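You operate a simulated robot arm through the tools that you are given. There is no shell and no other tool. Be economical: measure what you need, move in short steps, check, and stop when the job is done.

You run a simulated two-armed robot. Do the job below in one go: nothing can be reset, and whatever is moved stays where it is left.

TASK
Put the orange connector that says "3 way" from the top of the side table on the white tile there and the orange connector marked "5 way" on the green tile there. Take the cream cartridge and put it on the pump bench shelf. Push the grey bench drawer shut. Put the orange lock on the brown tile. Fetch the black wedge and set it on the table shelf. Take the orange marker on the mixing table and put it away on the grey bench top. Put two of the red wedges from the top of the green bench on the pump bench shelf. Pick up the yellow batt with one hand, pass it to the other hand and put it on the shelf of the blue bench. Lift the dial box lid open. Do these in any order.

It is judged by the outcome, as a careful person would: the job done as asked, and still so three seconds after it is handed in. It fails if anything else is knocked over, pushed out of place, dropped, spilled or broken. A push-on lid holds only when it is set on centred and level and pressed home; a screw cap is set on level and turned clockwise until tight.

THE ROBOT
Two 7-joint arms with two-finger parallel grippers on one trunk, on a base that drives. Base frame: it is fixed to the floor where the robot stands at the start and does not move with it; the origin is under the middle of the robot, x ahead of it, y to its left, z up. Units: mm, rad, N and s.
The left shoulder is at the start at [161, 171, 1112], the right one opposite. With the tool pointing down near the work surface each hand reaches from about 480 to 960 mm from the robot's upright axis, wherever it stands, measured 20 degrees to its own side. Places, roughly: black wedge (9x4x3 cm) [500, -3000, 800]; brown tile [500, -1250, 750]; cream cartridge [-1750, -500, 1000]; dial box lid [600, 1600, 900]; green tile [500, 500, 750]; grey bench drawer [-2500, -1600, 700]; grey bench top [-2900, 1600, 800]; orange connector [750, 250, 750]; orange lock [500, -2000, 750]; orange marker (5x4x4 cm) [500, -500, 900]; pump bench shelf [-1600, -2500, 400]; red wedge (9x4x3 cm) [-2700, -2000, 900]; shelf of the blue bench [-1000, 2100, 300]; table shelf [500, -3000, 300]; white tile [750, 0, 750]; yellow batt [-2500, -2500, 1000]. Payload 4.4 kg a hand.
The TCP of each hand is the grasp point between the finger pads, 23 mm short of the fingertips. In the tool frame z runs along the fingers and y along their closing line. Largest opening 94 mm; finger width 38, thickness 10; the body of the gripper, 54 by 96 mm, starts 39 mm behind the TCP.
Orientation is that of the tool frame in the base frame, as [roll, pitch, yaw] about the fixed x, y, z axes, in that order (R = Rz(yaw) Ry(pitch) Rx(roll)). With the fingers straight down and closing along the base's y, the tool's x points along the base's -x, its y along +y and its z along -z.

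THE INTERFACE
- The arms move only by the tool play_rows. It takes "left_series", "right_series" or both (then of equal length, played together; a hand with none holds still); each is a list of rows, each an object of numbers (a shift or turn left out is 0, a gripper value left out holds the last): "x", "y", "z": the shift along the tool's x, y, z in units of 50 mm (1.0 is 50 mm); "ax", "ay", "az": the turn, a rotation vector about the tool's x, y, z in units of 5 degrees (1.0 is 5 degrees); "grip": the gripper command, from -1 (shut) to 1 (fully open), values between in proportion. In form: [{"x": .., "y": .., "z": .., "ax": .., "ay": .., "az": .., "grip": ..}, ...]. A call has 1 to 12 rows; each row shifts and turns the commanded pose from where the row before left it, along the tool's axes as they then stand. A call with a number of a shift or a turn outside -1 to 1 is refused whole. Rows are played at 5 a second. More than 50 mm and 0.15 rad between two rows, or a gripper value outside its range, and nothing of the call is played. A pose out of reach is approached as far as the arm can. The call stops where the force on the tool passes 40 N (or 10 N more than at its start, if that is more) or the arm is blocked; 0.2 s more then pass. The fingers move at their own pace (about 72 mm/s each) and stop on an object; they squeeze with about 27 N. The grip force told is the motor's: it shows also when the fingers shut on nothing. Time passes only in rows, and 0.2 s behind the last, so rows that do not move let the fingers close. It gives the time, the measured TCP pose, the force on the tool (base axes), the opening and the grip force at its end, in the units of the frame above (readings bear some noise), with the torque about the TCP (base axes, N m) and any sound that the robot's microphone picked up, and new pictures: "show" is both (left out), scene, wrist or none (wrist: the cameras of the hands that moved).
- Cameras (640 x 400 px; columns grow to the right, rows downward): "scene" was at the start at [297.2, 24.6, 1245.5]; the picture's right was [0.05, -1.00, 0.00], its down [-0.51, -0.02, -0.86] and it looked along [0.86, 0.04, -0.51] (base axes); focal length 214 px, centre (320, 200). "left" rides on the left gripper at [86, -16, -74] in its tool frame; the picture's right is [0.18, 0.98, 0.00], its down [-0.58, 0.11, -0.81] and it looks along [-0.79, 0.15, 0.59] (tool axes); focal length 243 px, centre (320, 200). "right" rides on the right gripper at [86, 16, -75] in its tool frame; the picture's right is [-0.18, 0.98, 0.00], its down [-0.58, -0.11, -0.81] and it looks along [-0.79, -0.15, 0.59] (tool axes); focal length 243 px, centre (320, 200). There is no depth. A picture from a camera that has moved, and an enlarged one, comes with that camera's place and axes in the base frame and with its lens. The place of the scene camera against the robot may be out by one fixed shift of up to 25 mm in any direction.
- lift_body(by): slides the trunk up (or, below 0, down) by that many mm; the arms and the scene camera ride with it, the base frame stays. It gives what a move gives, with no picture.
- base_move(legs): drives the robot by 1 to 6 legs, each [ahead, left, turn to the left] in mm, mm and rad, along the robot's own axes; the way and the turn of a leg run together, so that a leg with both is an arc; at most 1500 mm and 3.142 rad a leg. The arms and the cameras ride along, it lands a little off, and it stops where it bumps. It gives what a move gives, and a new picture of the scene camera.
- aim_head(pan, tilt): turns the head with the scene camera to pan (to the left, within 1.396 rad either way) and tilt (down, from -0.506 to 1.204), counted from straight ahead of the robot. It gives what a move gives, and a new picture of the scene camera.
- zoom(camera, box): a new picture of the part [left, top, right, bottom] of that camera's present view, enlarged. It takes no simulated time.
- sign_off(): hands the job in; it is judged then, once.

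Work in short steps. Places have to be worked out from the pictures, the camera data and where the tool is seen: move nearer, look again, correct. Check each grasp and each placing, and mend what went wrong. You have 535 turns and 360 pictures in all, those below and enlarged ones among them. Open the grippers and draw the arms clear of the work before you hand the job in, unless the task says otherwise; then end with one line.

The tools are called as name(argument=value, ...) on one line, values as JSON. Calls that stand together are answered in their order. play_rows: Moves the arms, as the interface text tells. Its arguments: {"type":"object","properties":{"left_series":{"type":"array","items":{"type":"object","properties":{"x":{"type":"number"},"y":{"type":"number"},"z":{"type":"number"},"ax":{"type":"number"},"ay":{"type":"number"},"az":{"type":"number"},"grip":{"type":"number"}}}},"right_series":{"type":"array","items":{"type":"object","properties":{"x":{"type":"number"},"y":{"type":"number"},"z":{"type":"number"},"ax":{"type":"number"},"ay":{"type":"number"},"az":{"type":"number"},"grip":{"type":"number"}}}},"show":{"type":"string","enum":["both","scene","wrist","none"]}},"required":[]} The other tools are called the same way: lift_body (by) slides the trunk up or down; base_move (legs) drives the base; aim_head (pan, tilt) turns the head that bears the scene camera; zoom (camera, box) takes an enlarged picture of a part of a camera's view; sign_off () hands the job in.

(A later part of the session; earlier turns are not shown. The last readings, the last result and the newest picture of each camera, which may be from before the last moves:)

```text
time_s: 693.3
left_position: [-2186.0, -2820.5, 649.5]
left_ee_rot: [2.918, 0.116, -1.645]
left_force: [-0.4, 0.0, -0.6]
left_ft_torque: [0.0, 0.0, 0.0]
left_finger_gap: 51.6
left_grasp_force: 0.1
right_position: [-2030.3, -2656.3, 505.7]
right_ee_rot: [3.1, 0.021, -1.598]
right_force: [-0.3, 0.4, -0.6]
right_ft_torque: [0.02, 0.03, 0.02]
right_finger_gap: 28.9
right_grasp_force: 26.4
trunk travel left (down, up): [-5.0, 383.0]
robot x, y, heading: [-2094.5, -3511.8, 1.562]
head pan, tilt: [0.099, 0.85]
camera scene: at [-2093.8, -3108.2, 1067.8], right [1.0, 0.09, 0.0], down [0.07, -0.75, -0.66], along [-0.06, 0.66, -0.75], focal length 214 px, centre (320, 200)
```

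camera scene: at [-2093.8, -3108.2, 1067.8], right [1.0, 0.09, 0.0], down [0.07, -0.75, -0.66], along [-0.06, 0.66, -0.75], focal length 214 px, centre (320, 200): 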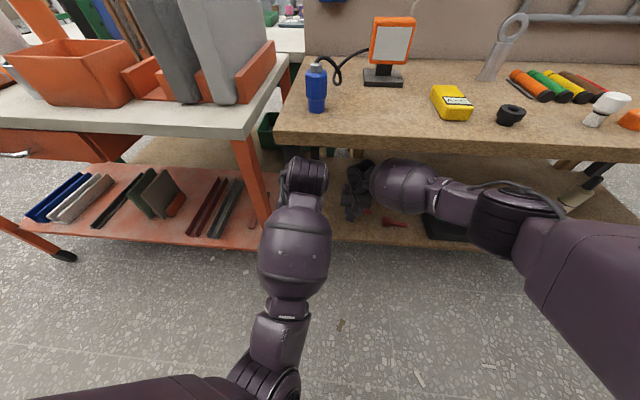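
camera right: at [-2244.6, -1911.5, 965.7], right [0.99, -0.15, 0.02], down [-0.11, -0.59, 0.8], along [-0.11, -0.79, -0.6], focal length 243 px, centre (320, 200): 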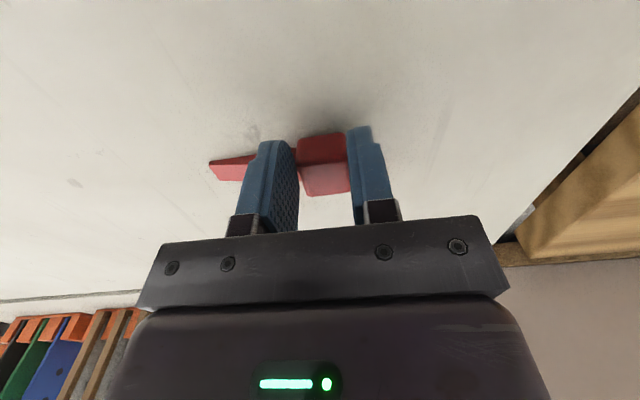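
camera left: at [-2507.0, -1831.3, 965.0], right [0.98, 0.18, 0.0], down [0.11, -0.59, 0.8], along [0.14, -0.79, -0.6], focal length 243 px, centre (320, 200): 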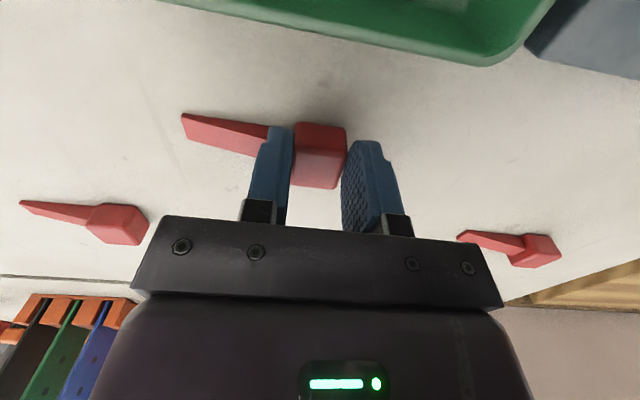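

In place. I'll lower the right hand to contact in steps.

play_rows(right_series=[{"z": 0.3}, {"z": 0.3}, {"z": 0.15}, {"z": 0.08}, {"z": 0.08}, {"z": 0.08}, {}], show="none")

```text
time_s: 694.9
left_position: [-2186.0, -2820.0, 653.0]
left_ee_rot: [2.919, 0.122, -1.645]
left_force: [-0.3, -0.7, 0.6]
left_ft_torque: [0.01, 0.01, 0.0]
left_finger_gap: 51.7
left_grasp_force: 0.0
right_position: [-2031.7, -2655.3, 460.5]
right_ee_rot: [3.098, 0.026, -1.598]
right_force: [1.8, -3.1, 24.9]
right_ft_torque: [0.12, -0.1, -0.07]
right_finger_gap: 29.1
right_grasp_force: 27.0
trunk travel left (down, up): [-5.0, 383.0]
robot x, y, heading: [-2095.9, -3509.6, 1.564]
head pan, tilt: [0.099, 0.85]
```

Contact. I'll release, lift the fingers 35 mm, and draw back in two stages.

play_rows(right_series=[{"z": -0.03, "grip": 0.1}, {"grip": 0.1}, {"z": -0.4}, {"z": -0.4}, {"x": 0.7}, {"x": 0.7}, {"x": 0.7}, {}], show="scene")

```text
time_s: 696.7
left_position: [-2185.8, -2819.6, 650.0]
left_ee_rot: [2.919, 0.118, -1.644]
left_force: [0.1, 0.0, -1.2]
left_ft_torque: [-0.02, 0.01, 0.03]
left_finger_gap: 51.9
left_grasp_force: 0.1
right_position: [-2032.7, -2761.6, 493.9]
right_ee_rot: [3.1, 0.019, -1.599]
right_force: [-0.1, 0.3, 0.4]
right_ft_torque: [-0.02, 0.01, 0.01]
right_finger_gap: 51.9
right_grasp_force: 0.1
trunk travel left (down, up): [-5.0, 383.0]
robot x, y, heading: [-2095.3, -3508.4, 1.563]
head pan, tilt: [0.099, 0.85]
camera scene: at [-2093.8, -3108.3, 1067.9], right [1.0, 0.09, 0.0], down [0.07, -0.75, -0.66], along [-0.06, 0.66, -0.75], focal length 214 px, centre (320, 200)
```

scene: 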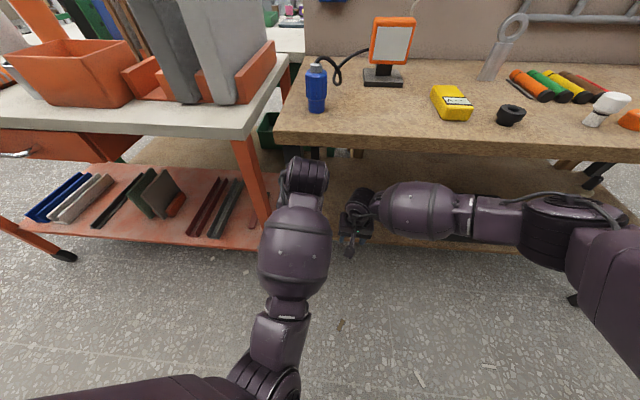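

Retracting well. I'll continue back, then raise the right arm.

play_rows(right_series=[{"x": 0.7}, {"x": 0.7}, {"z": -0.8}, {"z": -0.8}, {"z": -0.8}, {"z": -0.8}, {"z": -0.8}, {"z": -0.8, "y": -0.4}, {"z": -0.8, "y": -0.4}, {"z": -0.8, "y": -0.5}, {"y": -0.9}, {"y": -0.9}], show="scene")

```text
time_s: 699.3
left_position: [-2185.9, -2819.3, 649.2]
left_ee_rot: [2.919, 0.117, -1.644]
left_force: [1.0, 0.7, 0.4]
left_ft_torque: [-0.03, 0.01, 0.01]
left_finger_gap: 51.6
left_grasp_force: 0.0
right_position: [-1866.3, -2842.0, 803.1]
right_ee_rot: [3.1, 0.02, -1.597]
right_force: [-0.1, 0.0, 0.8]
right_ft_torque: [0.02, 0.01, 0.02]
right_finger_gap: 52.0
right_grasp_force: 0.0
trunk travel left (down, up): [-5.0, 383.0]
robot x, y, heading: [-2095.2, -3512.0, 1.567]
head pan, tilt: [0.099, 0.85]
camera scene: at [-2093.7, -3108.4, 1068.0], right [1.0, 0.09, 0.0], down [0.07, -0.75, -0.66], along [-0.06, 0.66, -0.75], focal length 214 px, centre (320, 200)
```

scene: 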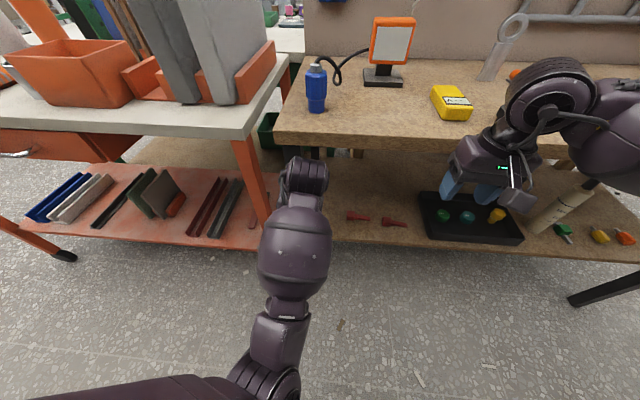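

Both red wedges lie on the pump bench shelf. I'll raise the trunk and bring the left arm up.

lift_body(by=120)

play_rows(left_series=[{"x": 0.4, "z": -0.6}, {"z": -0.8}, {"z": -0.8}, {"z": -0.8}, {"z": -0.8}, {"z": -0.8}, {}], right_series=[{"z": -0.6}, {"z": -0.8}, {"z": -0.8}, {"z": -0.8}, {}, {}, {}], show="none")

```text
time_s: 700.8
left_position: [-2218.0, -2805.6, 774.4]
left_ee_rot: [2.861, 0.139, -1.623]
left_force: [-0.7, 0.4, -0.7]
left_ft_torque: [-0.04, 0.03, -0.03]
left_finger_gap: 52.0
left_grasp_force: 0.1
right_position: [-1865.1, -2842.1, 923.6]
right_ee_rot: [3.101, 0.017, -1.599]
right_force: [-0.7, 0.2, -0.7]
right_ft_torque: [-0.01, -0.01, -0.02]
right_finger_gap: 51.7
right_grasp_force: 0.0
trunk travel left (down, up): [-125.0, 263.0]
robot x, y, heading: [-2098.6, -3513.6, 1.563]
head pan, tilt: [0.099, 0.85]
```

```text
time_s: 701.5
left_position: [-2273.0, -2824.5, 838.8]
left_ee_rot: [2.711, 0.159, -1.577]
left_force: [0.3, -0.3, -1.0]
left_ft_torque: [0.02, 0.03, 0.0]
left_finger_gap: 51.6
left_grasp_force: 0.0
left hand out of reach, approached as far as the arm can: row 3
right_position: [-1860.3, -2847.2, 998.2]
right_ee_rot: [3.1, 0.019, -1.599]
right_force: [-0.7, 0.3, 0.2]
right_ft_torque: [-0.01, 0.01, 0.01]
right_finger_gap: 51.8
right_grasp_force: 0.2
trunk travel left (down, up): [-125.0, 263.0]
robot x, y, heading: [-2095.1, -3511.7, 1.566]
head pan, tilt: [0.099, 0.85]
stopped in row 3 (left hand): the arm was blocked; the commanded pose is now the measured one
```

The left arm is blocked again. I'll look at it before moving further.

aim_head(pan=0.7, tilt=0.7)

```text
time_s: 702.5
left_position: [-2272.3, -2823.9, 837.6]
left_ee_rot: [2.712, 0.157, -1.58]
left_force: [-0.1, 0.3, -0.3]
left_ft_torque: [0.03, -0.01, -0.02]
left_finger_gap: 51.8
left_grasp_force: 0.1
right_position: [-1861.2, -2846.5, 998.7]
right_ee_rot: [3.1, 0.019, -1.6]
right_force: [0.5, -0.2, -0.5]
right_ft_torque: [0.0, -0.02, 0.0]
right_finger_gap: 51.7
right_grasp_force: 0.2
trunk travel left (down, up): [-125.0, 263.0]
robot x, y, heading: [-2095.5, -3505.4, 1.564]
head pan, tilt: [0.7, 0.7]
camera scene: at [-2141.4, -3221.2, 1227.3], right [0.77, 0.64, 0.0], down [0.41, -0.5, -0.76], along [-0.49, 0.59, -0.64], focal length 214 px, centre (320, 200)
```

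scene: 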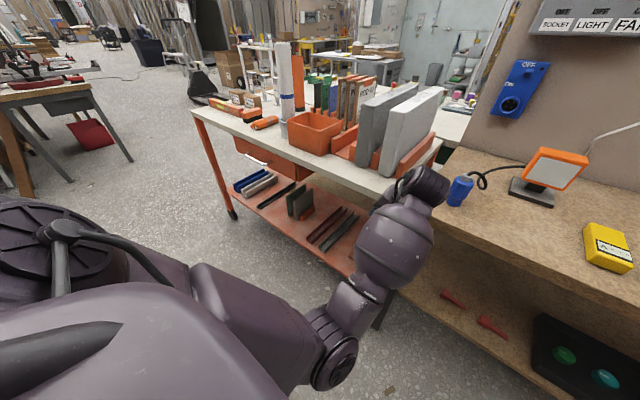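

The left wrist is close to the cart's corner with the elbow folded low. I'll raise the trunk to lift it clear, then unfold it.

lift_body(by=200)

play_rows(left_series=[{"z": -0.6}, {"z": -0.6}, {"z": -0.6}, {}], show="scene")

```text
time_s: 704.7
left_position: [-2286.4, -2816.5, 1050.8]
left_ee_rot: [2.693, 0.18, -1.57]
left_force: [0.4, 0.2, 0.6]
left_ft_torque: [-0.03, 0.02, -0.02]
left_finger_gap: 51.8
left_grasp_force: 0.1
right_position: [-1861.7, -2846.9, 1198.1]
right_ee_rot: [3.099, 0.018, -1.601]
right_force: [-0.2, 0.3, -0.1]
right_ft_torque: [-0.01, -0.04, 0.04]
right_finger_gap: 51.7
right_grasp_force: 0.1
trunk travel left (down, up): [-325.0, 63.0]
robot x, y, heading: [-2095.1, -3511.1, 1.567]
head pan, tilt: [0.7, 0.7]
```

```text
time_s: 705.7
left_position: [-2245.8, -2835.1, 1120.4]
left_ee_rot: [2.679, 0.164, -1.58]
left_force: [0.3, 0.6, 0.2]
left_ft_torque: [-0.04, -0.01, -0.01]
left_finger_gap: 51.9
left_grasp_force: 0.1
right_position: [-1861.6, -2846.0, 1199.2]
right_ee_rot: [3.099, 0.019, -1.599]
right_force: [0.1, 0.2, 1.1]
right_ft_torque: [-0.01, -0.01, -0.01]
right_finger_gap: 51.5
right_grasp_force: 0.1
trunk travel left (down, up): [-325.0, 63.0]
robot x, y, heading: [-2095.3, -3505.9, 1.565]
head pan, tilt: [0.7, 0.7]
camera scene: at [-2143.0, -3365.5, 1446.6], right [0.77, 0.64, 0.0], down [0.41, -0.5, -0.76], along [-0.49, 0.59, -0.64], focal length 214 px, centre (320, 200)
```

scene: 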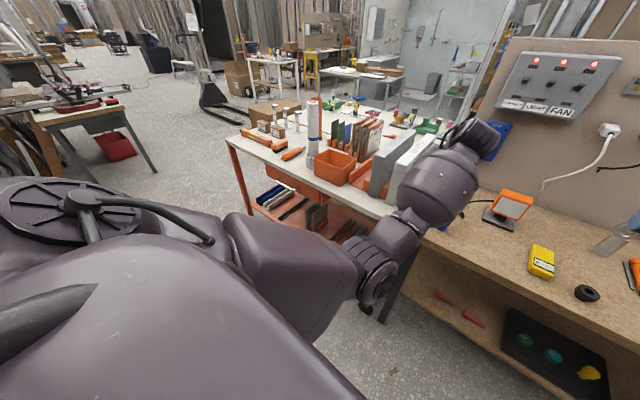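

Clear now. I'll straighten the left tool and move it outward to unfold the arm.

play_rows(left_series=[{"ax": 0.9, "ay": 0.3, "y": 0.3}, {"ax": 0.9, "ay": 0.3, "y": 0.3}, {"ax": 0.9, "ay": 0.3, "y": 0.3}, {"ax": 0.9, "ay": 0.3, "y": 0.3}, {"ax": 0.9, "ay": 0.3, "y": 0.3}, {"ax": 0.8, "ay": 0.3, "y": 0.3}, {}], show="none")

lift_body(by=-200)

```text
time_s: 706.3
left_position: [-2251.2, -2830.5, 1162.9]
left_ee_rot: [2.638, 0.189, -1.669]
left_force: [-0.4, 0.1, 0.2]
left_ft_torque: [0.0, -0.02, -0.01]
left_finger_gap: 51.9
left_grasp_force: 0.1
right_position: [-1860.7, -2846.8, 1198.0]
right_ee_rot: [3.099, 0.019, -1.599]
right_force: [-0.1, 0.6, -0.4]
right_ft_torque: [0.0, 0.04, -0.03]
right_finger_gap: 51.6
right_grasp_force: 0.1
trunk travel left (down, up): [-325.0, 63.0]
robot x, y, heading: [-2096.0, -3509.4, 1.567]
head pan, tilt: [0.7, 0.7]
stopped in row 2 (left hand): the arm was blocked; the commanded pose is now the measured one
```

```text
time_s: 707.7
left_position: [-2249.7, -2818.4, 1024.9]
left_ee_rot: [2.448, 0.211, -1.762]
left_force: [0.5, 0.6, -1.0]
left_ft_torque: [-0.04, 0.03, -0.02]
left_finger_gap: 52.0
left_grasp_force: 0.1
right_position: [-1861.6, -2841.0, 1034.6]
right_ee_rot: [3.1, -0.013, -1.598]
right_force: [0.2, 0.5, 0.3]
right_ft_torque: [0.01, 0.01, 0.01]
right_finger_gap: 51.6
right_grasp_force: 0.0
trunk travel left (down, up): [-180.0, 209.0]
robot x, y, heading: [-2098.2, -3510.5, 1.558]
head pan, tilt: [0.7, 0.7]
stopped: the arm was blocked; the commanded pose is now the measured one
```

I'll move the base right, away from the cart, and then extend the left arm forward at height to re-pose it.

base_move(legs=[[0, -330, 0]])

play_rows(left_series=[{"z": -0.5}, {"z": -0.5}, {"x": -0.5, "z": -0.3}, {"x": -0.7}, {"x": -0.7}, {"x": -0.7}, {}], show="scene")

```text
time_s: 711.2
left_position: [-1916.1, -2823.0, 1028.8]
left_ee_rot: [2.448, 0.214, -1.762]
left_force: [-0.3, 0.0, -0.3]
left_ft_torque: [0.02, 0.0, 0.03]
left_finger_gap: 51.9
left_grasp_force: 0.0
right_position: [-1527.8, -2845.9, 1038.9]
right_ee_rot: [3.1, -0.006, -1.598]
right_force: [-0.1, 0.7, -0.2]
right_ft_torque: [0.0, -0.03, -0.01]
right_finger_gap: 51.4
right_grasp_force: 0.1
trunk travel left (down, up): [-180.0, 209.0]
robot x, y, heading: [-1763.8, -3512.9, 1.565]
head pan, tilt: [0.7, 0.7]
camera scene: at [-1808.3, -3279.0, 1291.5], right [0.77, 0.64, 0.0], down [0.41, -0.5, -0.77], along [-0.49, 0.59, -0.64], focal length 214 px, centre (320, 200)
```

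scene: 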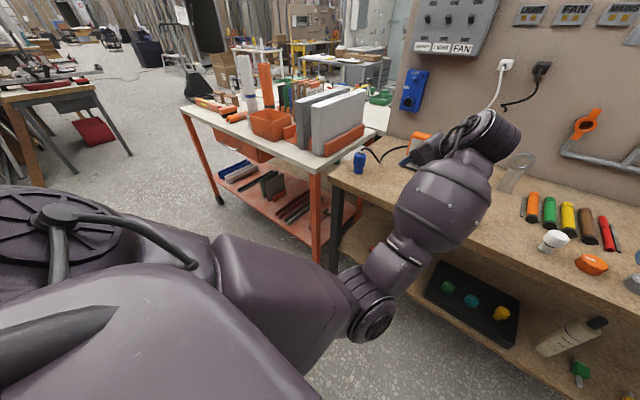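

```text
time_s: 712.8
left_position: [-1848.5, -2717.4, 1112.6]
left_ee_rot: [2.385, 0.225, -1.788]
left_force: [-0.2, 0.3, -0.1]
left_ft_torque: [0.02, 0.0, 0.02]
left_finger_gap: 51.6
left_grasp_force: 0.0
right_position: [-1527.7, -2845.5, 1039.3]
right_ee_rot: [3.1, -0.009, -1.597]
right_force: [0.3, 0.0, 0.3]
right_ft_torque: [0.01, 0.0, 0.0]
right_finger_gap: 52.0
right_grasp_force: 0.0
trunk travel left (down, up): [-180.0, 209.0]
robot x, y, heading: [-1765.7, -3514.7, 1.566]
head pan, tilt: [0.7, 0.7]
camera scene: at [-1808.5, -3279.0, 1291.4], right [0.77, 0.64, 0.0], down [0.41, -0.5, -0.76], along [-0.49, 0.59, -0.64], focal length 214 px, centre (320, 200)
```

scene: 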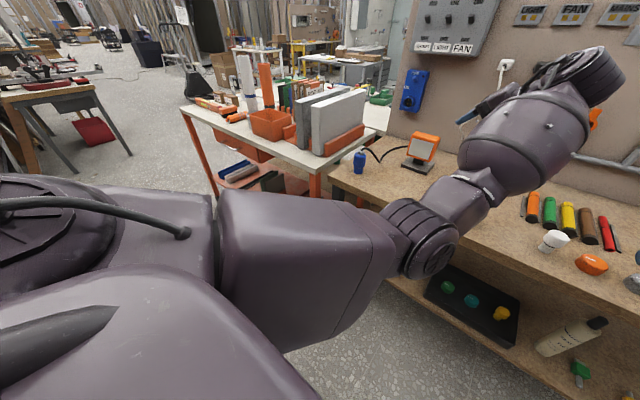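

Nothing was disturbed and the arm moves freely again. I'll move the hand left and rotate it upright.

play_rows(left_series=[{"ax": 0.8}, {"ax": 0.8, "z": -0.2}, {"ax": 0.8, "z": -0.2}, {"ax": 0.8, "y": 0.3}, {"ax": 0.8, "y": 0.4}, {"ax": 0.8, "y": 0.4}, {"ax": 0.8, "y": 0.4}, {"ax": 0.8, "y": 0.4}, {"ax": 0.8, "y": 0.4}, {"ax": 0.8, "y": 0.4}, {}], show="scene")

```text
time_s: 715.2
left_position: [-1970.8, -2704.7, 1155.1]
left_ee_rot: [-3.134, 0.213, -1.763]
left_force: [0.2, 0.1, -1.1]
left_ft_torque: [0.0, 0.02, 0.01]
left_finger_gap: 51.4
left_grasp_force: 0.0
right_position: [-1528.1, -2845.2, 1038.1]
right_ee_rot: [3.1, -0.007, -1.6]
right_force: [0.0, 0.4, -0.4]
right_ft_torque: [-0.01, 0.01, -0.02]
right_finger_gap: 51.8
right_grasp_force: 0.0
trunk travel left (down, up): [-180.0, 209.0]
robot x, y, heading: [-1764.9, -3510.6, 1.565]
head pan, tilt: [0.7, 0.7]
camera scene: at [-1808.1, -3279.0, 1291.5], right [0.77, 0.64, 0.0], down [0.41, -0.5, -0.77], along [-0.49, 0.59, -0.64], focal length 214 px, centre (320, 200)
```

scene: 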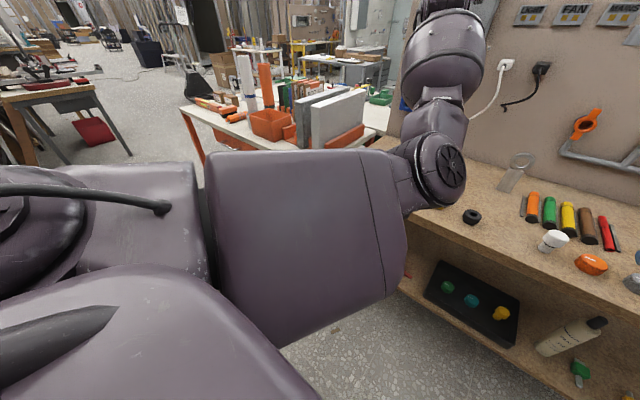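

The hand is upright. I'll level the pitch, rise a little, and retract to a travel pose.

play_rows(left_series=[{"ay": 0.8, "z": -0.4}, {"ay": 0.8, "z": -0.4}, {"ay": 0.8, "z": -0.3}, {"x": 0.6, "y": 0.4}, {"x": 0.6, "y": 0.4}, {"x": 0.6, "y": 0.4}, {"x": 0.6, "y": 0.2}, {"x": 0.6}, {}], show="scene")

```text
time_s: 716.2
left_position: [-2048.7, -2738.3, 1098.2]
left_ee_rot: [3.139, -0.172, -1.674]
left_force: [0.1, 0.5, -0.2]
left_ft_torque: [-0.01, -0.04, 0.01]
left_finger_gap: 51.5
left_grasp_force: 0.1
right_position: [-1528.2, -2846.1, 1038.8]
right_ee_rot: [3.1, -0.006, -1.598]
right_force: [-0.6, 1.0, 0.6]
right_ft_torque: [-0.01, 0.02, 0.01]
right_finger_gap: 51.7
right_grasp_force: 0.2
trunk travel left (down, up): [-180.0, 209.0]
robot x, y, heading: [-1763.5, -3512.2, 1.567]
head pan, tilt: [0.7, 0.7]
stopped in row 4 (left hand): the arm was blocked; the commanded pose is now the measured one
camera scene: at [-1808.8, -3278.8, 1291.3], right [0.77, 0.64, 0.0], down [0.41, -0.5, -0.76], along [-0.49, 0.59, -0.64], focal length 214 px, centre (320, 200)
```

scene: 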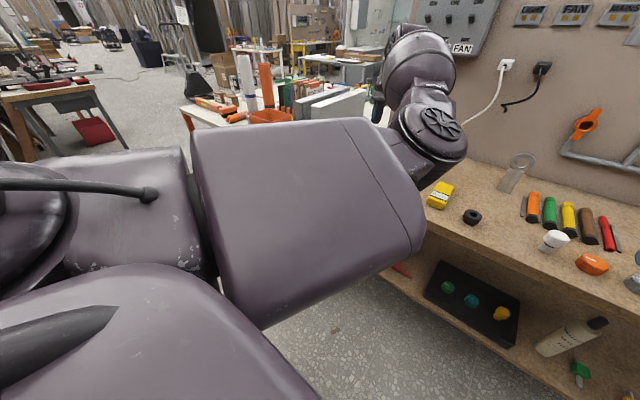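

I'll rise first, then retract in small steps.

play_rows(left_series=[{"z": -0.6}, {"z": -0.6}, {"z": -0.6}, {"x": 0.5}, {"x": 0.5}, {"x": 0.5}, {"x": 0.5}, {}], show="none")

```text
time_s: 717.4
left_position: [-2121.2, -2779.0, 1119.6]
left_ee_rot: [-3.133, -0.292, -1.558]
left_force: [0.6, -0.3, 0.0]
left_ft_torque: [-0.01, 0.0, 0.02]
left_finger_gap: 51.6
left_grasp_force: 0.0
right_position: [-1527.4, -2845.4, 1038.3]
right_ee_rot: [3.102, -0.005, -1.599]
right_force: [-0.5, 0.8, -0.1]
right_ft_torque: [-0.04, -0.05, -0.02]
right_finger_gap: 51.9
right_grasp_force: 0.0
trunk travel left (down, up): [-180.0, 209.0]
robot x, y, heading: [-1763.2, -3514.5, 1.566]
head pan, tilt: [0.7, 0.7]
stopped in row 5 (left hand): the arm was blocked; the commanded pose is now the measured one
```

It's unfolding to the left. I'll correct the pitch and continue.

play_rows(left_series=[{"z": -0.4}, {"ay": -0.8, "z": -0.3}, {"ay": -0.8}, {"ay": -0.8}, {"ay": -0.8}, {}], show="none")

play_rows(left_series=[{"x": 0.5}, {"x": 0.5}, {"x": 0.5}, {"x": 0.5}, {}], show="scene")

```text
time_s: 718.8
left_position: [-2132.5, -2770.1, 1154.4]
left_ee_rot: [-3.124, -0.006, -1.534]
left_force: [0.0, -0.1, 0.1]
left_ft_torque: [0.03, 0.01, -0.01]
left_finger_gap: 51.9
left_grasp_force: 0.0
right_position: [-1528.0, -2845.7, 1037.5]
right_ee_rot: [3.1, -0.005, -1.599]
right_force: [0.4, -0.2, 0.0]
right_ft_torque: [-0.05, -0.01, 0.03]
right_finger_gap: 51.8
right_grasp_force: 0.0
trunk travel left (down, up): [-180.0, 209.0]
robot x, y, heading: [-1760.9, -3510.9, 1.561]
head pan, tilt: [0.7, 0.7]
```

```text
time_s: 720.2
left_position: [-2183.6, -2886.9, 1161.0]
left_ee_rot: [-3.135, 0.005, -1.422]
left_force: [-0.4, 0.2, -0.7]
left_ft_torque: [-0.02, 0.0, 0.01]
left_finger_gap: 51.8
left_grasp_force: 0.1
right_position: [-1527.8, -2843.7, 1037.1]
right_ee_rot: [3.102, -0.005, -1.597]
right_force: [-0.5, 0.7, 0.7]
right_ft_torque: [0.01, 0.0, 0.02]
right_finger_gap: 51.5
right_grasp_force: 0.1
trunk travel left (down, up): [-180.0, 209.0]
robot x, y, heading: [-1760.3, -3512.7, 1.568]
head pan, tilt: [0.7, 0.7]
stopped in row 5 (left hand): the arm was blocked; the commanded pose is now the measured one
camera scene: at [-1809.0, -3279.3, 1291.5], right [0.77, 0.64, 0.0], down [0.41, -0.5, -0.76], along [-0.49, 0.59, -0.64], focal length 214 px, centre (320, 200)
```

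scene: 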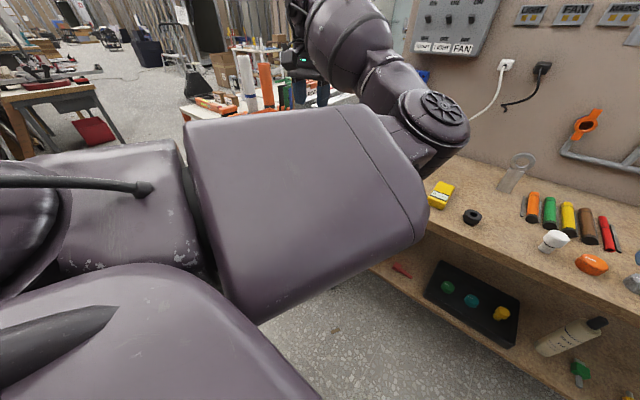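

The left tool is vertical and parked at a safe height. I'll leave it there and use the right hand for the rest. Driving east now to the black wedge's table.

base_move(legs=[[230, 0, 0], [0, 0, -1.57], [1300, 0, 0], [0, 380, 0], [200, 0, 0]])

```text
time_s: 736.7
left_position: [381.9, -2467.2, 1161.3]
left_ee_rot: [-3.136, 0.005, -2.983]
left_force: [-0.8, -0.5, -0.1]
left_ft_torque: [0.0, -0.01, 0.03]
left_finger_gap: 52.0
left_grasp_force: 0.0
right_position: [431.6, -3122.9, 1036.6]
right_ee_rot: [3.1, -0.008, 3.126]
right_force: [0.3, -0.4, -0.6]
right_ft_torque: [0.02, 0.0, 0.0]
right_finger_gap: 51.4
right_grasp_force: 0.2
trunk travel left (down, up): [-180.0, 209.0]
robot x, y, heading: [-240.0, -2900.8, 0.004]
head pan, tilt: [0.7, 0.7]
camera scene: at [-19.5, -2820.0, 1291.5], right [0.65, -0.76, 0.0], down [-0.49, -0.42, -0.76], along [0.58, 0.5, -0.64], focal length 214 px, centre (320, 200)
```

scene: 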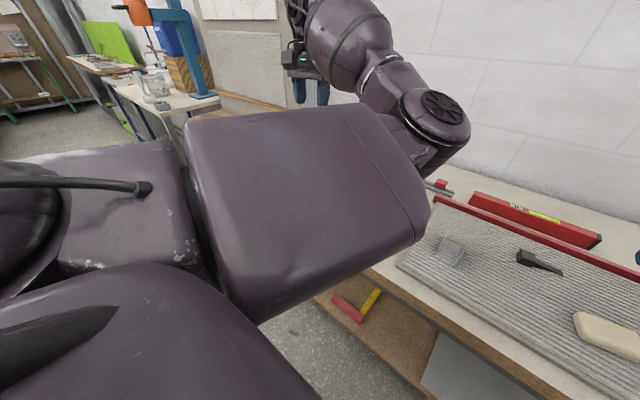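

The black wedge's block is at about (554, -3012), with its tail pointing to the robot's right. I'll bring the right hand over it and look with the wrist camera.

play_rows(right_series=[{"x": -0.48, "y": 0.44, "z": 0.15}, {"x": -0.48, "y": 0.44, "z": 0.15}, {"x": -0.48, "y": 0.44, "z": 0.15}, {"x": -0.48, "y": 0.44, "z": 0.15}, {"x": -0.4, "y": 0.44, "z": 0.15, "grip": 0.3}, {}], show="wrist")

```text
time_s: 738.1
left_position: [381.5, -2467.4, 1163.5]
left_ee_rot: [-3.134, 0.007, -2.983]
left_force: [-0.4, 0.2, 0.1]
left_ft_torque: [0.0, 0.02, -0.03]
left_finger_gap: 51.8
left_grasp_force: 0.0
right_position: [548.7, -3012.0, 1004.3]
right_ee_rot: [3.1, -0.007, 3.125]
right_force: [0.1, -0.6, 0.4]
right_ft_torque: [0.04, 0.0, 0.05]
right_finger_gap: 61.1
right_grasp_force: 0.0
trunk travel left (down, up): [-180.0, 209.0]
robot x, y, heading: [-239.4, -2898.2, 0.004]
head pan, tilt: [0.7, 0.7]
camera right: at [464.5, -2997.3, 1080.1], right [0.2, 0.98, 0.04], down [0.58, -0.15, 0.8], along [0.79, -0.14, -0.6], focal length 243 px, centre (320, 200)
```

right: 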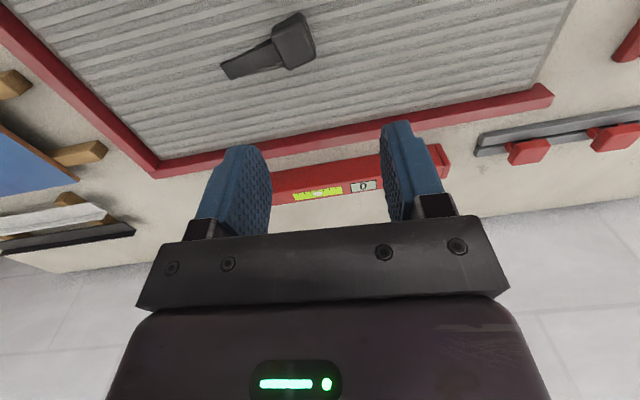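

The wedge's block is at about (539, -3023), yawed about 13°. I'll yaw the gripper to match, centre, and lower to z≈925.

play_rows(right_series=[{"x": 0.2, "y": -0.22}, {"az": -0.9}, {"az": -0.9}, {"az": -0.8}, {"z": 0.8}, {"z": 0.8}, {}], show="wrist")

```text
time_s: 739.7
left_position: [380.2, -2466.2, 1161.3]
left_ee_rot: [-3.133, 0.006, -2.981]
left_force: [-0.7, 0.0, 0.0]
left_ft_torque: [0.03, 0.0, 0.04]
left_finger_gap: 51.4
left_grasp_force: 0.0
right_position: [538.1, -3018.1, 925.4]
right_ee_rot: [3.099, 0.003, -2.931]
right_force: [-0.3, 0.9, -0.1]
right_ft_torque: [0.01, -0.02, -0.02]
right_finger_gap: 60.9
right_grasp_force: 0.0
trunk travel left (down, up): [-180.0, 209.0]
robot x, y, heading: [-239.0, -2894.6, 0.002]
head pan, tilt: [0.7, 0.7]
camera right: at [451.7, -3024.7, 999.3], right [-0.03, 1.0, 0.04], down [0.6, -0.02, 0.8], along [0.8, 0.05, -0.59], focal length 243 px, centre (320, 200)
```

right: 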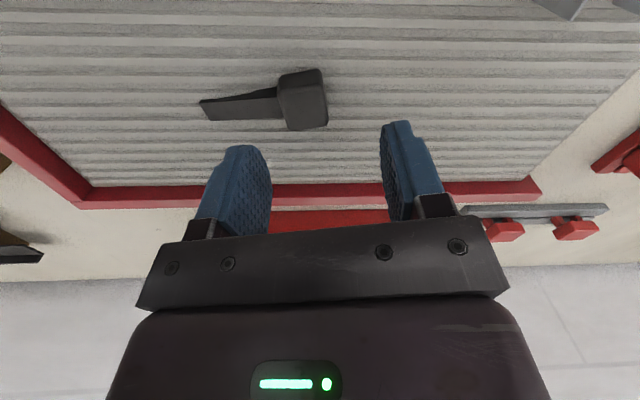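

The block top triangulates to (545, -3025, 847). I'll adjust, descend to TCP z≈857, and close.

play_rows(right_series=[{"x": -0.1, "y": -0.16}, {"z": 0.5}, {"z": 0.5}, {"z": 0.34}, {}, {"grip": -1}, {"grip": -1}, {"grip": -1}, {}], show="wrist")

```text
time_s: 740.9
left_position: [376.9, -2464.3, 1164.0]
left_ee_rot: [-3.133, 0.007, -2.982]
left_force: [-0.3, 0.0, -0.1]
left_ft_torque: [0.01, -0.01, -0.03]
left_finger_gap: 51.7
left_grasp_force: 0.1
right_position: [547.9, -3023.1, 871.7]
right_ee_rot: [3.098, 0.024, -2.932]
right_force: [-3.2, 0.0, 30.9]
right_ft_torque: [-0.96, 0.06, -0.16]
right_finger_gap: 60.5
right_grasp_force: 0.1
trunk travel left (down, up): [-180.0, 209.0]
robot x, y, heading: [-238.9, -2897.4, 0.005]
head pan, tilt: [0.7, 0.7]
stopped in row 5 (right hand): the force on the tool passed its limit at 45 N (the readings are from after the stop); the commanded pose is now the measured one
camera right: at [459.8, -3029.2, 943.2], right [-0.03, 1.0, 0.05], down [0.58, -0.02, 0.81], along [0.81, 0.05, -0.58], focal length 243 px, centre (320, 200)
```

right: 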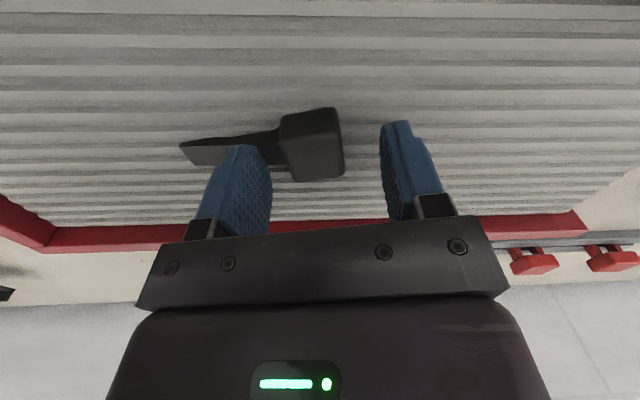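

The fingertip is on the tail again. I'll rise 4 mm and close.

play_rows(right_series=[{"z": -0.1}, {}, {"grip": -1}, {"grip": -1}, {"grip": -1}, {}, {"z": -0.4}, {"z": -0.6}, {}], show="wrist")

```text
time_s: 742.9
left_position: [382.8, -2466.2, 1160.6]
left_ee_rot: [-3.133, 0.003, -2.98]
left_force: [0.4, -0.3, -0.3]
left_ft_torque: [0.03, 0.04, 0.03]
left_finger_gap: 51.9
left_grasp_force: 0.0
right_position: [547.6, -3026.5, 914.9]
right_ee_rot: [3.097, 0.008, -2.931]
right_force: [-0.1, 0.5, 0.3]
right_ft_torque: [0.01, -0.02, 0.0]
right_finger_gap: 29.0
right_grasp_force: 26.8
trunk travel left (down, up): [-180.0, 209.0]
robot x, y, heading: [-238.3, -2897.2, 0.0]
head pan, tilt: [0.7, 0.7]
camera right: at [460.4, -3032.3, 989.1], right [-0.03, 1.0, 0.04], down [0.59, -0.02, 0.81], along [0.81, 0.05, -0.59], focal length 243 px, centre (320, 200)
```

right: 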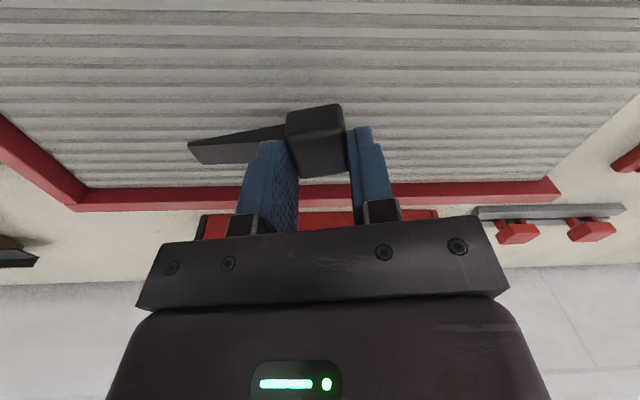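

The black wedge is held. Its shelf is low, so I'll lift, retract, back the base away from the table, and lower the trunk.

play_rows(right_series=[{"z": -0.8}, {"z": -0.8, "az": 0.9}, {"az": 0.9, "x": 0.5}, {"az": 0.8, "x": 0.7}, {"x": 0.8}, {"y": 0.8}, {"y": 0.8}, {}], show="none")

base_move(legs=[[-330, 0, 0]])

lift_body(by=-175)

```text
time_s: 744.6
left_position: [381.0, -2465.3, 1161.5]
left_ee_rot: [-3.133, 0.008, -2.981]
left_force: [0.2, 0.3, -0.5]
left_ft_torque: [0.0, 0.02, 0.02]
left_finger_gap: 51.6
left_grasp_force: 0.0
right_position: [448.6, -2956.0, 1000.7]
right_ee_rot: [3.096, 0.004, 3.124]
right_force: [0.4, 0.2, 0.5]
right_ft_torque: [-0.01, 0.05, -0.04]
right_finger_gap: 29.2
right_grasp_force: 27.0
trunk travel left (down, up): [-180.0, 209.0]
robot x, y, heading: [-241.1, -2892.7, 0.0]
head pan, tilt: [0.7, 0.7]
```

```text
time_s: 746.8
left_position: [49.5, -2467.1, 1162.5]
left_ee_rot: [-3.132, 0.005, -2.982]
left_force: [-0.7, -0.6, 0.2]
left_ft_torque: [0.02, -0.02, -0.05]
left_finger_gap: 51.9
left_grasp_force: 0.1
right_position: [116.2, -2957.1, 999.6]
right_ee_rot: [3.1, 0.002, 3.128]
right_force: [0.2, -0.1, -1.1]
right_ft_torque: [0.0, 0.04, 0.0]
right_finger_gap: 28.8
right_grasp_force: 26.7
trunk travel left (down, up): [-180.0, 209.0]
robot x, y, heading: [-568.9, -2901.5, -0.001]
head pan, tilt: [0.7, 0.7]
camera scene: at [-351.5, -2821.6, 1291.5], right [0.65, -0.76, 0.0], down [-0.49, -0.42, -0.77], along [0.58, 0.5, -0.64], focal length 214 px, centre (320, 200)
```

scene: 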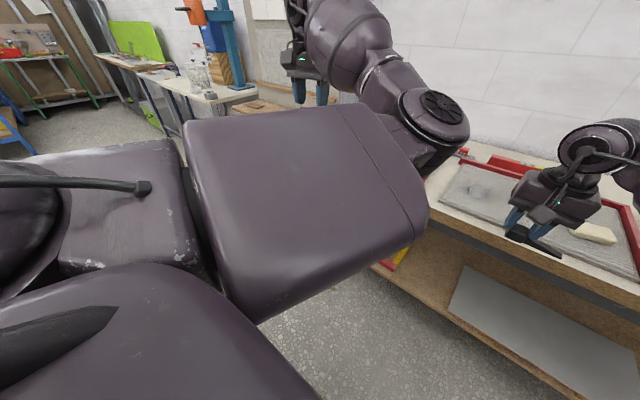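

```text
time_s: 748.0
left_position: [39.1, -2441.3, 989.4]
left_ee_rot: [3.051, -0.179, -2.92]
left_force: [0.3, 0.0, -0.1]
left_ft_torque: [-0.03, 0.01, 0.0]
left_finger_gap: 51.6
left_grasp_force: 0.0
right_position: [120.2, -2957.0, 877.8]
right_ee_rot: [3.098, -0.04, 3.125]
right_force: [-0.4, 0.6, 0.4]
right_ft_torque: [-0.03, 0.0, 0.01]
right_finger_gap: 28.8
right_grasp_force: 26.8
trunk travel left (down, up): [-81.0, 307.0]
robot x, y, heading: [-570.0, -2899.0, 0.005]
head pan, tilt: [0.7, 0.7]
stopped: the arm was blocked; the commanded pose is now the measured one
```

The left arm's posture stopped the trunk. I'll raise the left hand, then lower the rest.

play_rows(left_series=[{"z": -0.7}, {"z": -0.7}, {"z": -0.7}, {}], show="none")

lift_body(by=-78)

play_rows(right_series=[{"z": 0.9}, {"z": 0.9}, {"z": 0.9}, {"z": 0.9}, {"z": 0.9}, {"z": 0.9}, {"z": 0.9}, {"z": 0.9}, {"z": 0.9}, {}], show="none")

```text
time_s: 748.9
left_position: [48.6, -2433.4, 1049.3]
left_ee_rot: [2.972, -0.294, -2.866]
left_force: [-0.6, 1.1, 0.6]
left_ft_torque: [0.05, 0.02, 0.02]
left_finger_gap: 51.9
left_grasp_force: 0.1
right_position: [118.5, -2957.1, 884.6]
right_ee_rot: [3.096, -0.033, 3.125]
right_force: [0.3, -0.1, -0.4]
right_ft_torque: [-0.03, -0.03, -0.04]
right_finger_gap: 28.8
right_grasp_force: 26.9
trunk travel left (down, up): [-81.0, 307.0]
robot x, y, heading: [-573.2, -2895.2, 0.001]
head pan, tilt: [0.7, 0.7]
stopped in row 4 (left hand): the arm was blocked; the commanded pose is now the measured one
```

```text
time_s: 750.0
left_position: [42.1, -2429.0, 961.4]
left_ee_rot: [2.913, -0.334, -2.835]
left_force: [0.3, -0.3, 0.0]
left_ft_torque: [0.04, -0.03, 0.02]
left_finger_gap: 51.8
left_grasp_force: 0.1
right_position: [117.3, -2956.7, 807.7]
right_ee_rot: [3.1, -0.027, 3.127]
right_force: [-0.4, -0.7, 0.3]
right_ft_torque: [-0.01, 0.01, -0.01]
right_finger_gap: 28.7
right_grasp_force: 26.5
trunk travel left (down, up): [-3.0, 385.0]
robot x, y, heading: [-568.9, -2898.2, 0.003]
head pan, tilt: [0.7, 0.7]
```

```text
time_s: 752.2
left_position: [42.5, -2426.5, 968.1]
left_ee_rot: [2.925, -0.311, -2.831]
left_force: [0.8, 0.1, 0.1]
left_ft_torque: [0.0, -0.05, -0.01]
left_finger_gap: 51.8
left_grasp_force: 0.1
right_position: [107.3, -2939.4, 402.1]
right_ee_rot: [3.099, -0.032, 3.127]
right_force: [0.3, 0.4, -1.0]
right_ft_torque: [0.0, -0.04, -0.01]
right_finger_gap: 28.5
right_grasp_force: 26.6
trunk travel left (down, up): [-3.0, 385.0]
robot x, y, heading: [-571.0, -2899.8, 0.004]
head pan, tilt: [0.7, 0.7]
```

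The right hand is at z≈402 without trouble. I'll look at the shelf.

aim_head(pan=0.0, tilt=0.75)

```text
time_s: 753.3
left_position: [42.5, -2425.9, 971.6]
left_ee_rot: [2.93, -0.301, -2.828]
left_force: [-0.5, -0.1, -0.4]
left_ft_torque: [0.0, 0.01, 0.0]
left_finger_gap: 51.5
left_grasp_force: 0.0
right_position: [107.1, -2938.9, 401.6]
right_ee_rot: [3.099, -0.031, 3.126]
right_force: [0.5, 0.6, -1.2]
right_ft_torque: [-0.05, 0.0, -0.02]
right_finger_gap: 28.9
right_grasp_force: 27.0
trunk travel left (down, up): [-3.0, 385.0]
robot x, y, heading: [-565.9, -2897.7, 0.004]
head pan, tilt: [0.0, 0.75]
camera scene: at [-175.9, -2875.4, 1073.5], right [0.01, -1.0, 0.0], down [-0.68, 0.0, -0.73], along [0.73, 0.0, -0.68], focal length 214 px, centre (320, 200)
```

scene: 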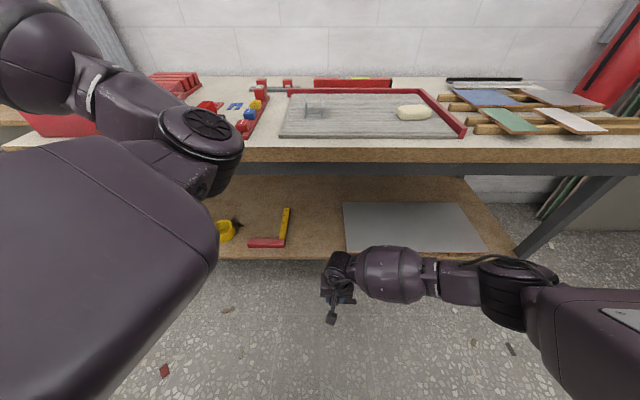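

The gap between the square and the grey plate on the shelf is about y -2745…-2975. I'll shift the hand left 90 mm, drive 100 mm ahead, and extend over the shelf.

play_rows(right_series=[{"y": 0.62}, {"y": 0.62}, {"y": 0.6}, {}], show="none")

base_move(legs=[[100, 0, 0]])

play_rows(right_series=[{"x": -0.7}, {"x": -0.7}, {"x": -0.7}, {"x": -0.7}, {"x": -0.7}, {}], show="scene")

```text
time_s: 754.3
left_position: [42.3, -2425.1, 975.2]
left_ee_rot: [2.934, -0.296, -2.827]
left_force: [0.2, 0.2, 0.3]
left_ft_torque: [0.02, -0.03, -0.04]
left_finger_gap: 51.8
left_grasp_force: 0.1
right_position: [107.6, -2847.1, 404.3]
right_ee_rot: [3.098, -0.031, 3.126]
right_force: [-0.4, 0.8, 0.3]
right_ft_torque: [-0.01, -0.01, 0.03]
right_finger_gap: 28.6
right_grasp_force: 27.1
trunk travel left (down, up): [-3.0, 385.0]
robot x, y, heading: [-572.1, -2898.6, 0.003]
head pan, tilt: [0.0, 0.75]
```

```text
time_s: 755.5
left_position: [140.5, -2423.6, 972.8]
left_ee_rot: [2.939, -0.293, -2.827]
left_force: [0.6, 0.4, 1.0]
left_ft_torque: [-0.03, 0.03, 0.0]
left_finger_gap: 51.5
left_grasp_force: 0.0
right_position: [206.4, -2847.5, 402.8]
right_ee_rot: [3.1, -0.034, 3.125]
right_force: [-0.5, -0.4, 0.3]
right_ft_torque: [-0.01, -0.01, 0.0]
right_finger_gap: 28.5
right_grasp_force: 27.0
trunk travel left (down, up): [-3.0, 385.0]
robot x, y, heading: [-470.0, -2897.6, 0.004]
head pan, tilt: [0.0, 0.75]
camera scene: at [-76.7, -2874.9, 1073.1], right [0.0, -1.0, 0.0], down [-0.68, 0.0, -0.73], along [0.73, 0.0, -0.68], focal length 214 px, centre (320, 200)
```

scene: 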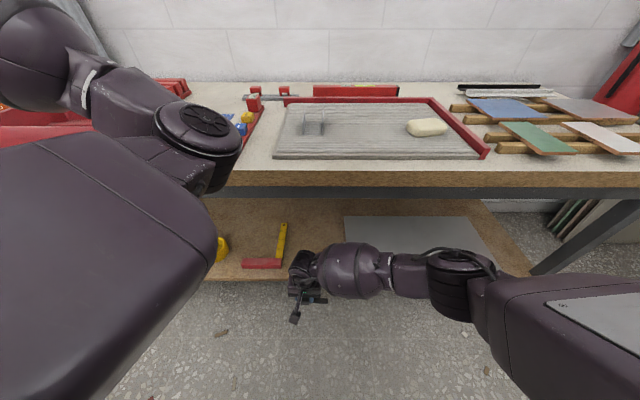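

```text
time_s: 756.9
left_position: [138.5, -2419.8, 974.3]
left_ee_rot: [2.933, -0.295, -2.817]
left_force: [0.8, 0.4, 0.1]
left_ft_torque: [-0.02, -0.05, 0.01]
left_finger_gap: 51.8
left_grasp_force: 0.1
right_position: [330.4, -2861.1, 415.5]
right_ee_rot: [3.097, -0.034, 3.13]
right_force: [-0.1, -0.1, -0.4]
right_ft_torque: [-0.02, 0.02, 0.01]
right_finger_gap: 28.8
right_grasp_force: 27.4
right hand out of reach, approached as far as the arm can: row 4, 5
trunk travel left (down, up): [-3.0, 385.0]
robot x, y, heading: [-475.1, -2899.6, 0.007]
head pan, tilt: [0.0, 0.75]
camera scene: at [-77.3, -2874.5, 1073.4], right [0.01, -1.0, 0.0], down [-0.68, 0.0, -0.73], along [0.73, 0.0, -0.68], focal length 214 px, centre (320, 200)
```

scene: 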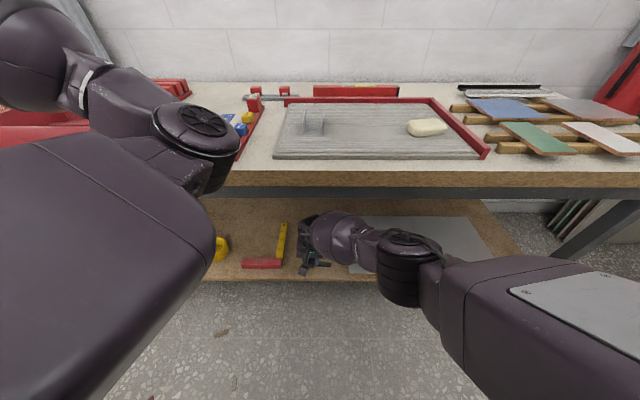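

I'll bring the base 55 mm closer so the wedge is well over the shelf, then lower.

base_move(legs=[[55, 0, 0]])

play_rows(right_series=[{"z": 0.4}, {"z": 0.4}, {"z": 0.3}, {"z": 0.2}, {}], show="none")

```text
time_s: 757.8
left_position: [192.2, -2419.0, 975.1]
left_ee_rot: [2.935, -0.294, -2.818]
left_force: [-0.6, 0.1, 0.0]
left_ft_torque: [0.02, 0.03, 0.0]
left_finger_gap: 51.7
left_grasp_force: 0.1
right_position: [384.7, -2861.8, 413.8]
right_ee_rot: [3.097, -0.034, 3.126]
right_force: [-1.1, 0.0, -0.4]
right_ft_torque: [0.02, 0.01, -0.02]
right_finger_gap: 28.9
right_grasp_force: 27.4
trunk travel left (down, up): [-3.0, 385.0]
robot x, y, heading: [-418.3, -2898.0, 0.001]
head pan, tilt: [0.0, 0.75]
camera scene: at [-22.5, -2874.9, 1073.2], right [0.0, -1.0, 0.0], down [-0.68, 0.0, -0.73], along [0.73, 0.0, -0.68], focal length 214 px, centre (320, 200)
```

scene: 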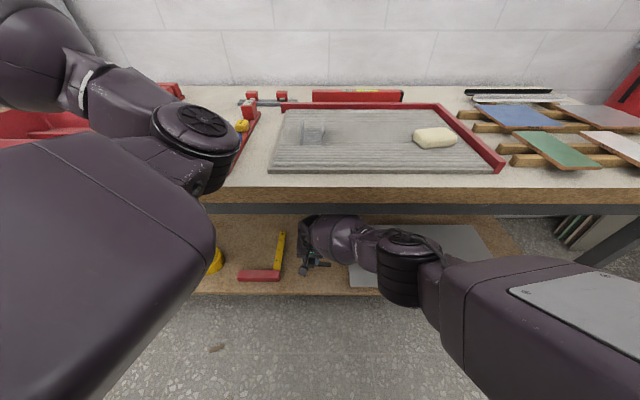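

```text
time_s: 759.0
left_position: [190.7, -2419.2, 975.3]
left_ee_rot: [2.933, -0.293, -2.815]
left_force: [-0.3, 0.0, 0.2]
left_ft_torque: [-0.02, 0.01, -0.01]
left_finger_gap: 51.7
left_grasp_force: 0.1
right_position: [357.7, -2871.0, 371.1]
right_ee_rot: [3.096, -0.032, 3.128]
right_force: [-0.9, 0.8, -0.3]
right_ft_torque: [-0.03, -0.02, 0.03]
right_finger_gap: 28.5
right_grasp_force: 27.4
right hand out of reach, approached as far as the arm can: row 1, 2, 3, 4
trunk travel left (down, up): [-3.0, 385.0]
robot x, y, heading: [-415.6, -2897.5, 0.003]
head pan, tilt: [0.0, 0.75]
```

I'm getting lower. I'll move the base 40 mm closer again and keep lowering until contact.

base_move(legs=[[45, 0, 0]])

play_rows(right_series=[{"z": 0.3, "x": 0.15}, {"z": 0.3, "x": 0.15}, {"z": 0.2}, {"z": 0.2}, {}], show="none")

```text
time_s: 759.9
left_position: [238.1, -2419.9, 974.6]
left_ee_rot: [2.935, -0.294, -2.817]
left_force: [0.8, 0.0, 0.3]
left_ft_torque: [0.0, 0.04, 0.02]
left_finger_gap: 51.5
left_grasp_force: 0.2
right_position: [403.2, -2871.9, 369.8]
right_ee_rot: [3.096, -0.033, 3.125]
right_force: [-0.4, -0.2, -0.4]
right_ft_torque: [-0.01, 0.0, -0.02]
right_finger_gap: 29.1
right_grasp_force: 26.7
trunk travel left (down, up): [-3.0, 385.0]
robot x, y, heading: [-370.3, -2895.8, 0.0]
head pan, tilt: [0.0, 0.75]
camera scene: at [23.3, -2874.8, 1073.2], right [0.0, -1.0, 0.0], down [-0.68, 0.0, -0.73], along [0.73, 0.0, -0.68], focal length 214 px, centre (320, 200)
```

scene: 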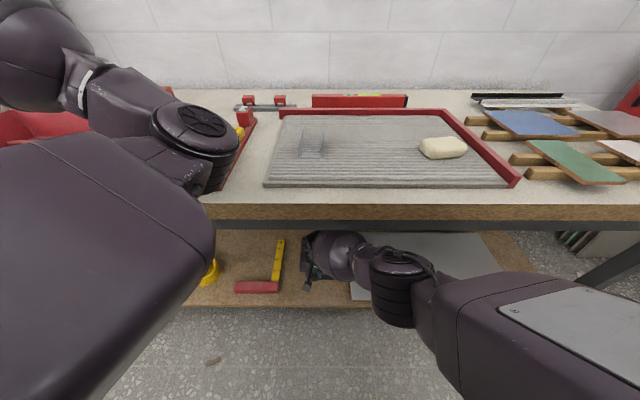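

```text
time_s: 761.1
left_position: [237.8, -2419.7, 975.1]
left_ee_rot: [2.933, -0.291, -2.812]
left_force: [-0.4, 0.5, 0.4]
left_ft_torque: [-0.03, -0.02, 0.01]
left_finger_gap: 51.6
left_grasp_force: 0.1
right_position: [378.1, -2876.3, 339.4]
right_ee_rot: [3.096, -0.03, 3.125]
right_force: [-0.6, -0.6, 0.4]
right_ft_torque: [0.03, 0.0, 0.0]
right_finger_gap: 28.6
right_grasp_force: 26.9
right hand out of reach, approached as far as the arm can: row 2, 3, 4
trunk travel left (down, up): [-3.0, 385.0]
robot x, y, heading: [-370.0, -2897.0, 0.01]
head pan, tilt: [0.0, 0.75]
```

The shelf is near z≈256, so about 40 mm remain. I'll move the base 50 mm closer and let the hand come back relative to the body, which lets it go lower.

base_move(legs=[[50, 0, 0]])

play_rows(right_series=[{"x": 0.25, "z": 0.15}, {"x": 0.25, "z": 0.2}, {"x": 0.2, "z": 0.2}, {"z": 0.2}, {}], show="none")

```text
time_s: 762.0
left_position: [288.4, -2420.0, 974.5]
left_ee_rot: [2.934, -0.293, -2.814]
left_force: [0.7, 0.9, -0.2]
left_ft_torque: [0.0, 0.02, 0.0]
left_finger_gap: 51.7
left_grasp_force: 0.0
right_position: [426.2, -2876.6, 338.9]
right_ee_rot: [3.097, -0.034, 3.126]
right_force: [-0.2, 0.2, -0.5]
right_ft_torque: [-0.01, 0.02, -0.03]
right_finger_gap: 29.0
right_grasp_force: 27.0
trunk travel left (down, up): [-3.0, 385.0]
robot x, y, heading: [-322.8, -2896.4, 0.001]
head pan, tilt: [0.0, 0.75]
camera scene: at [73.6, -2874.7, 1073.2], right [0.0, -1.0, 0.0], down [-0.68, 0.0, -0.73], along [0.73, 0.0, -0.68], focal length 214 px, centre (320, 200)
```

scene: 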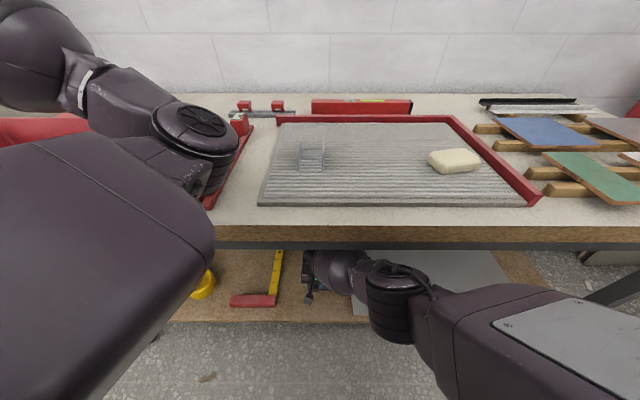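

```text
time_s: 763.0
left_position: [286.4, -2419.6, 978.4]
left_ee_rot: [2.933, -0.288, -2.811]
left_force: [0.0, -1.3, -0.2]
left_ft_torque: [0.0, 0.02, 0.01]
left_finger_gap: 51.3
left_grasp_force: 0.1
right_position: [399.0, -2872.8, 317.9]
right_ee_rot: [3.093, -0.016, 3.128]
right_force: [-7.9, -4.5, 37.8]
right_ft_torque: [-0.76, -0.19, -0.17]
right_finger_gap: 29.2
right_grasp_force: 26.7
right hand out of reach, approached as far as the arm can: row 4
trunk travel left (down, up): [-3.0, 385.0]
robot x, y, heading: [-316.0, -2896.2, 0.0]
head pan, tilt: [0.0, 0.75]
stopped in row 4 (right hand): the force on the tool passed its limit at 48 N (the readings are from after the stop); the commanded pose is now the measured one
```

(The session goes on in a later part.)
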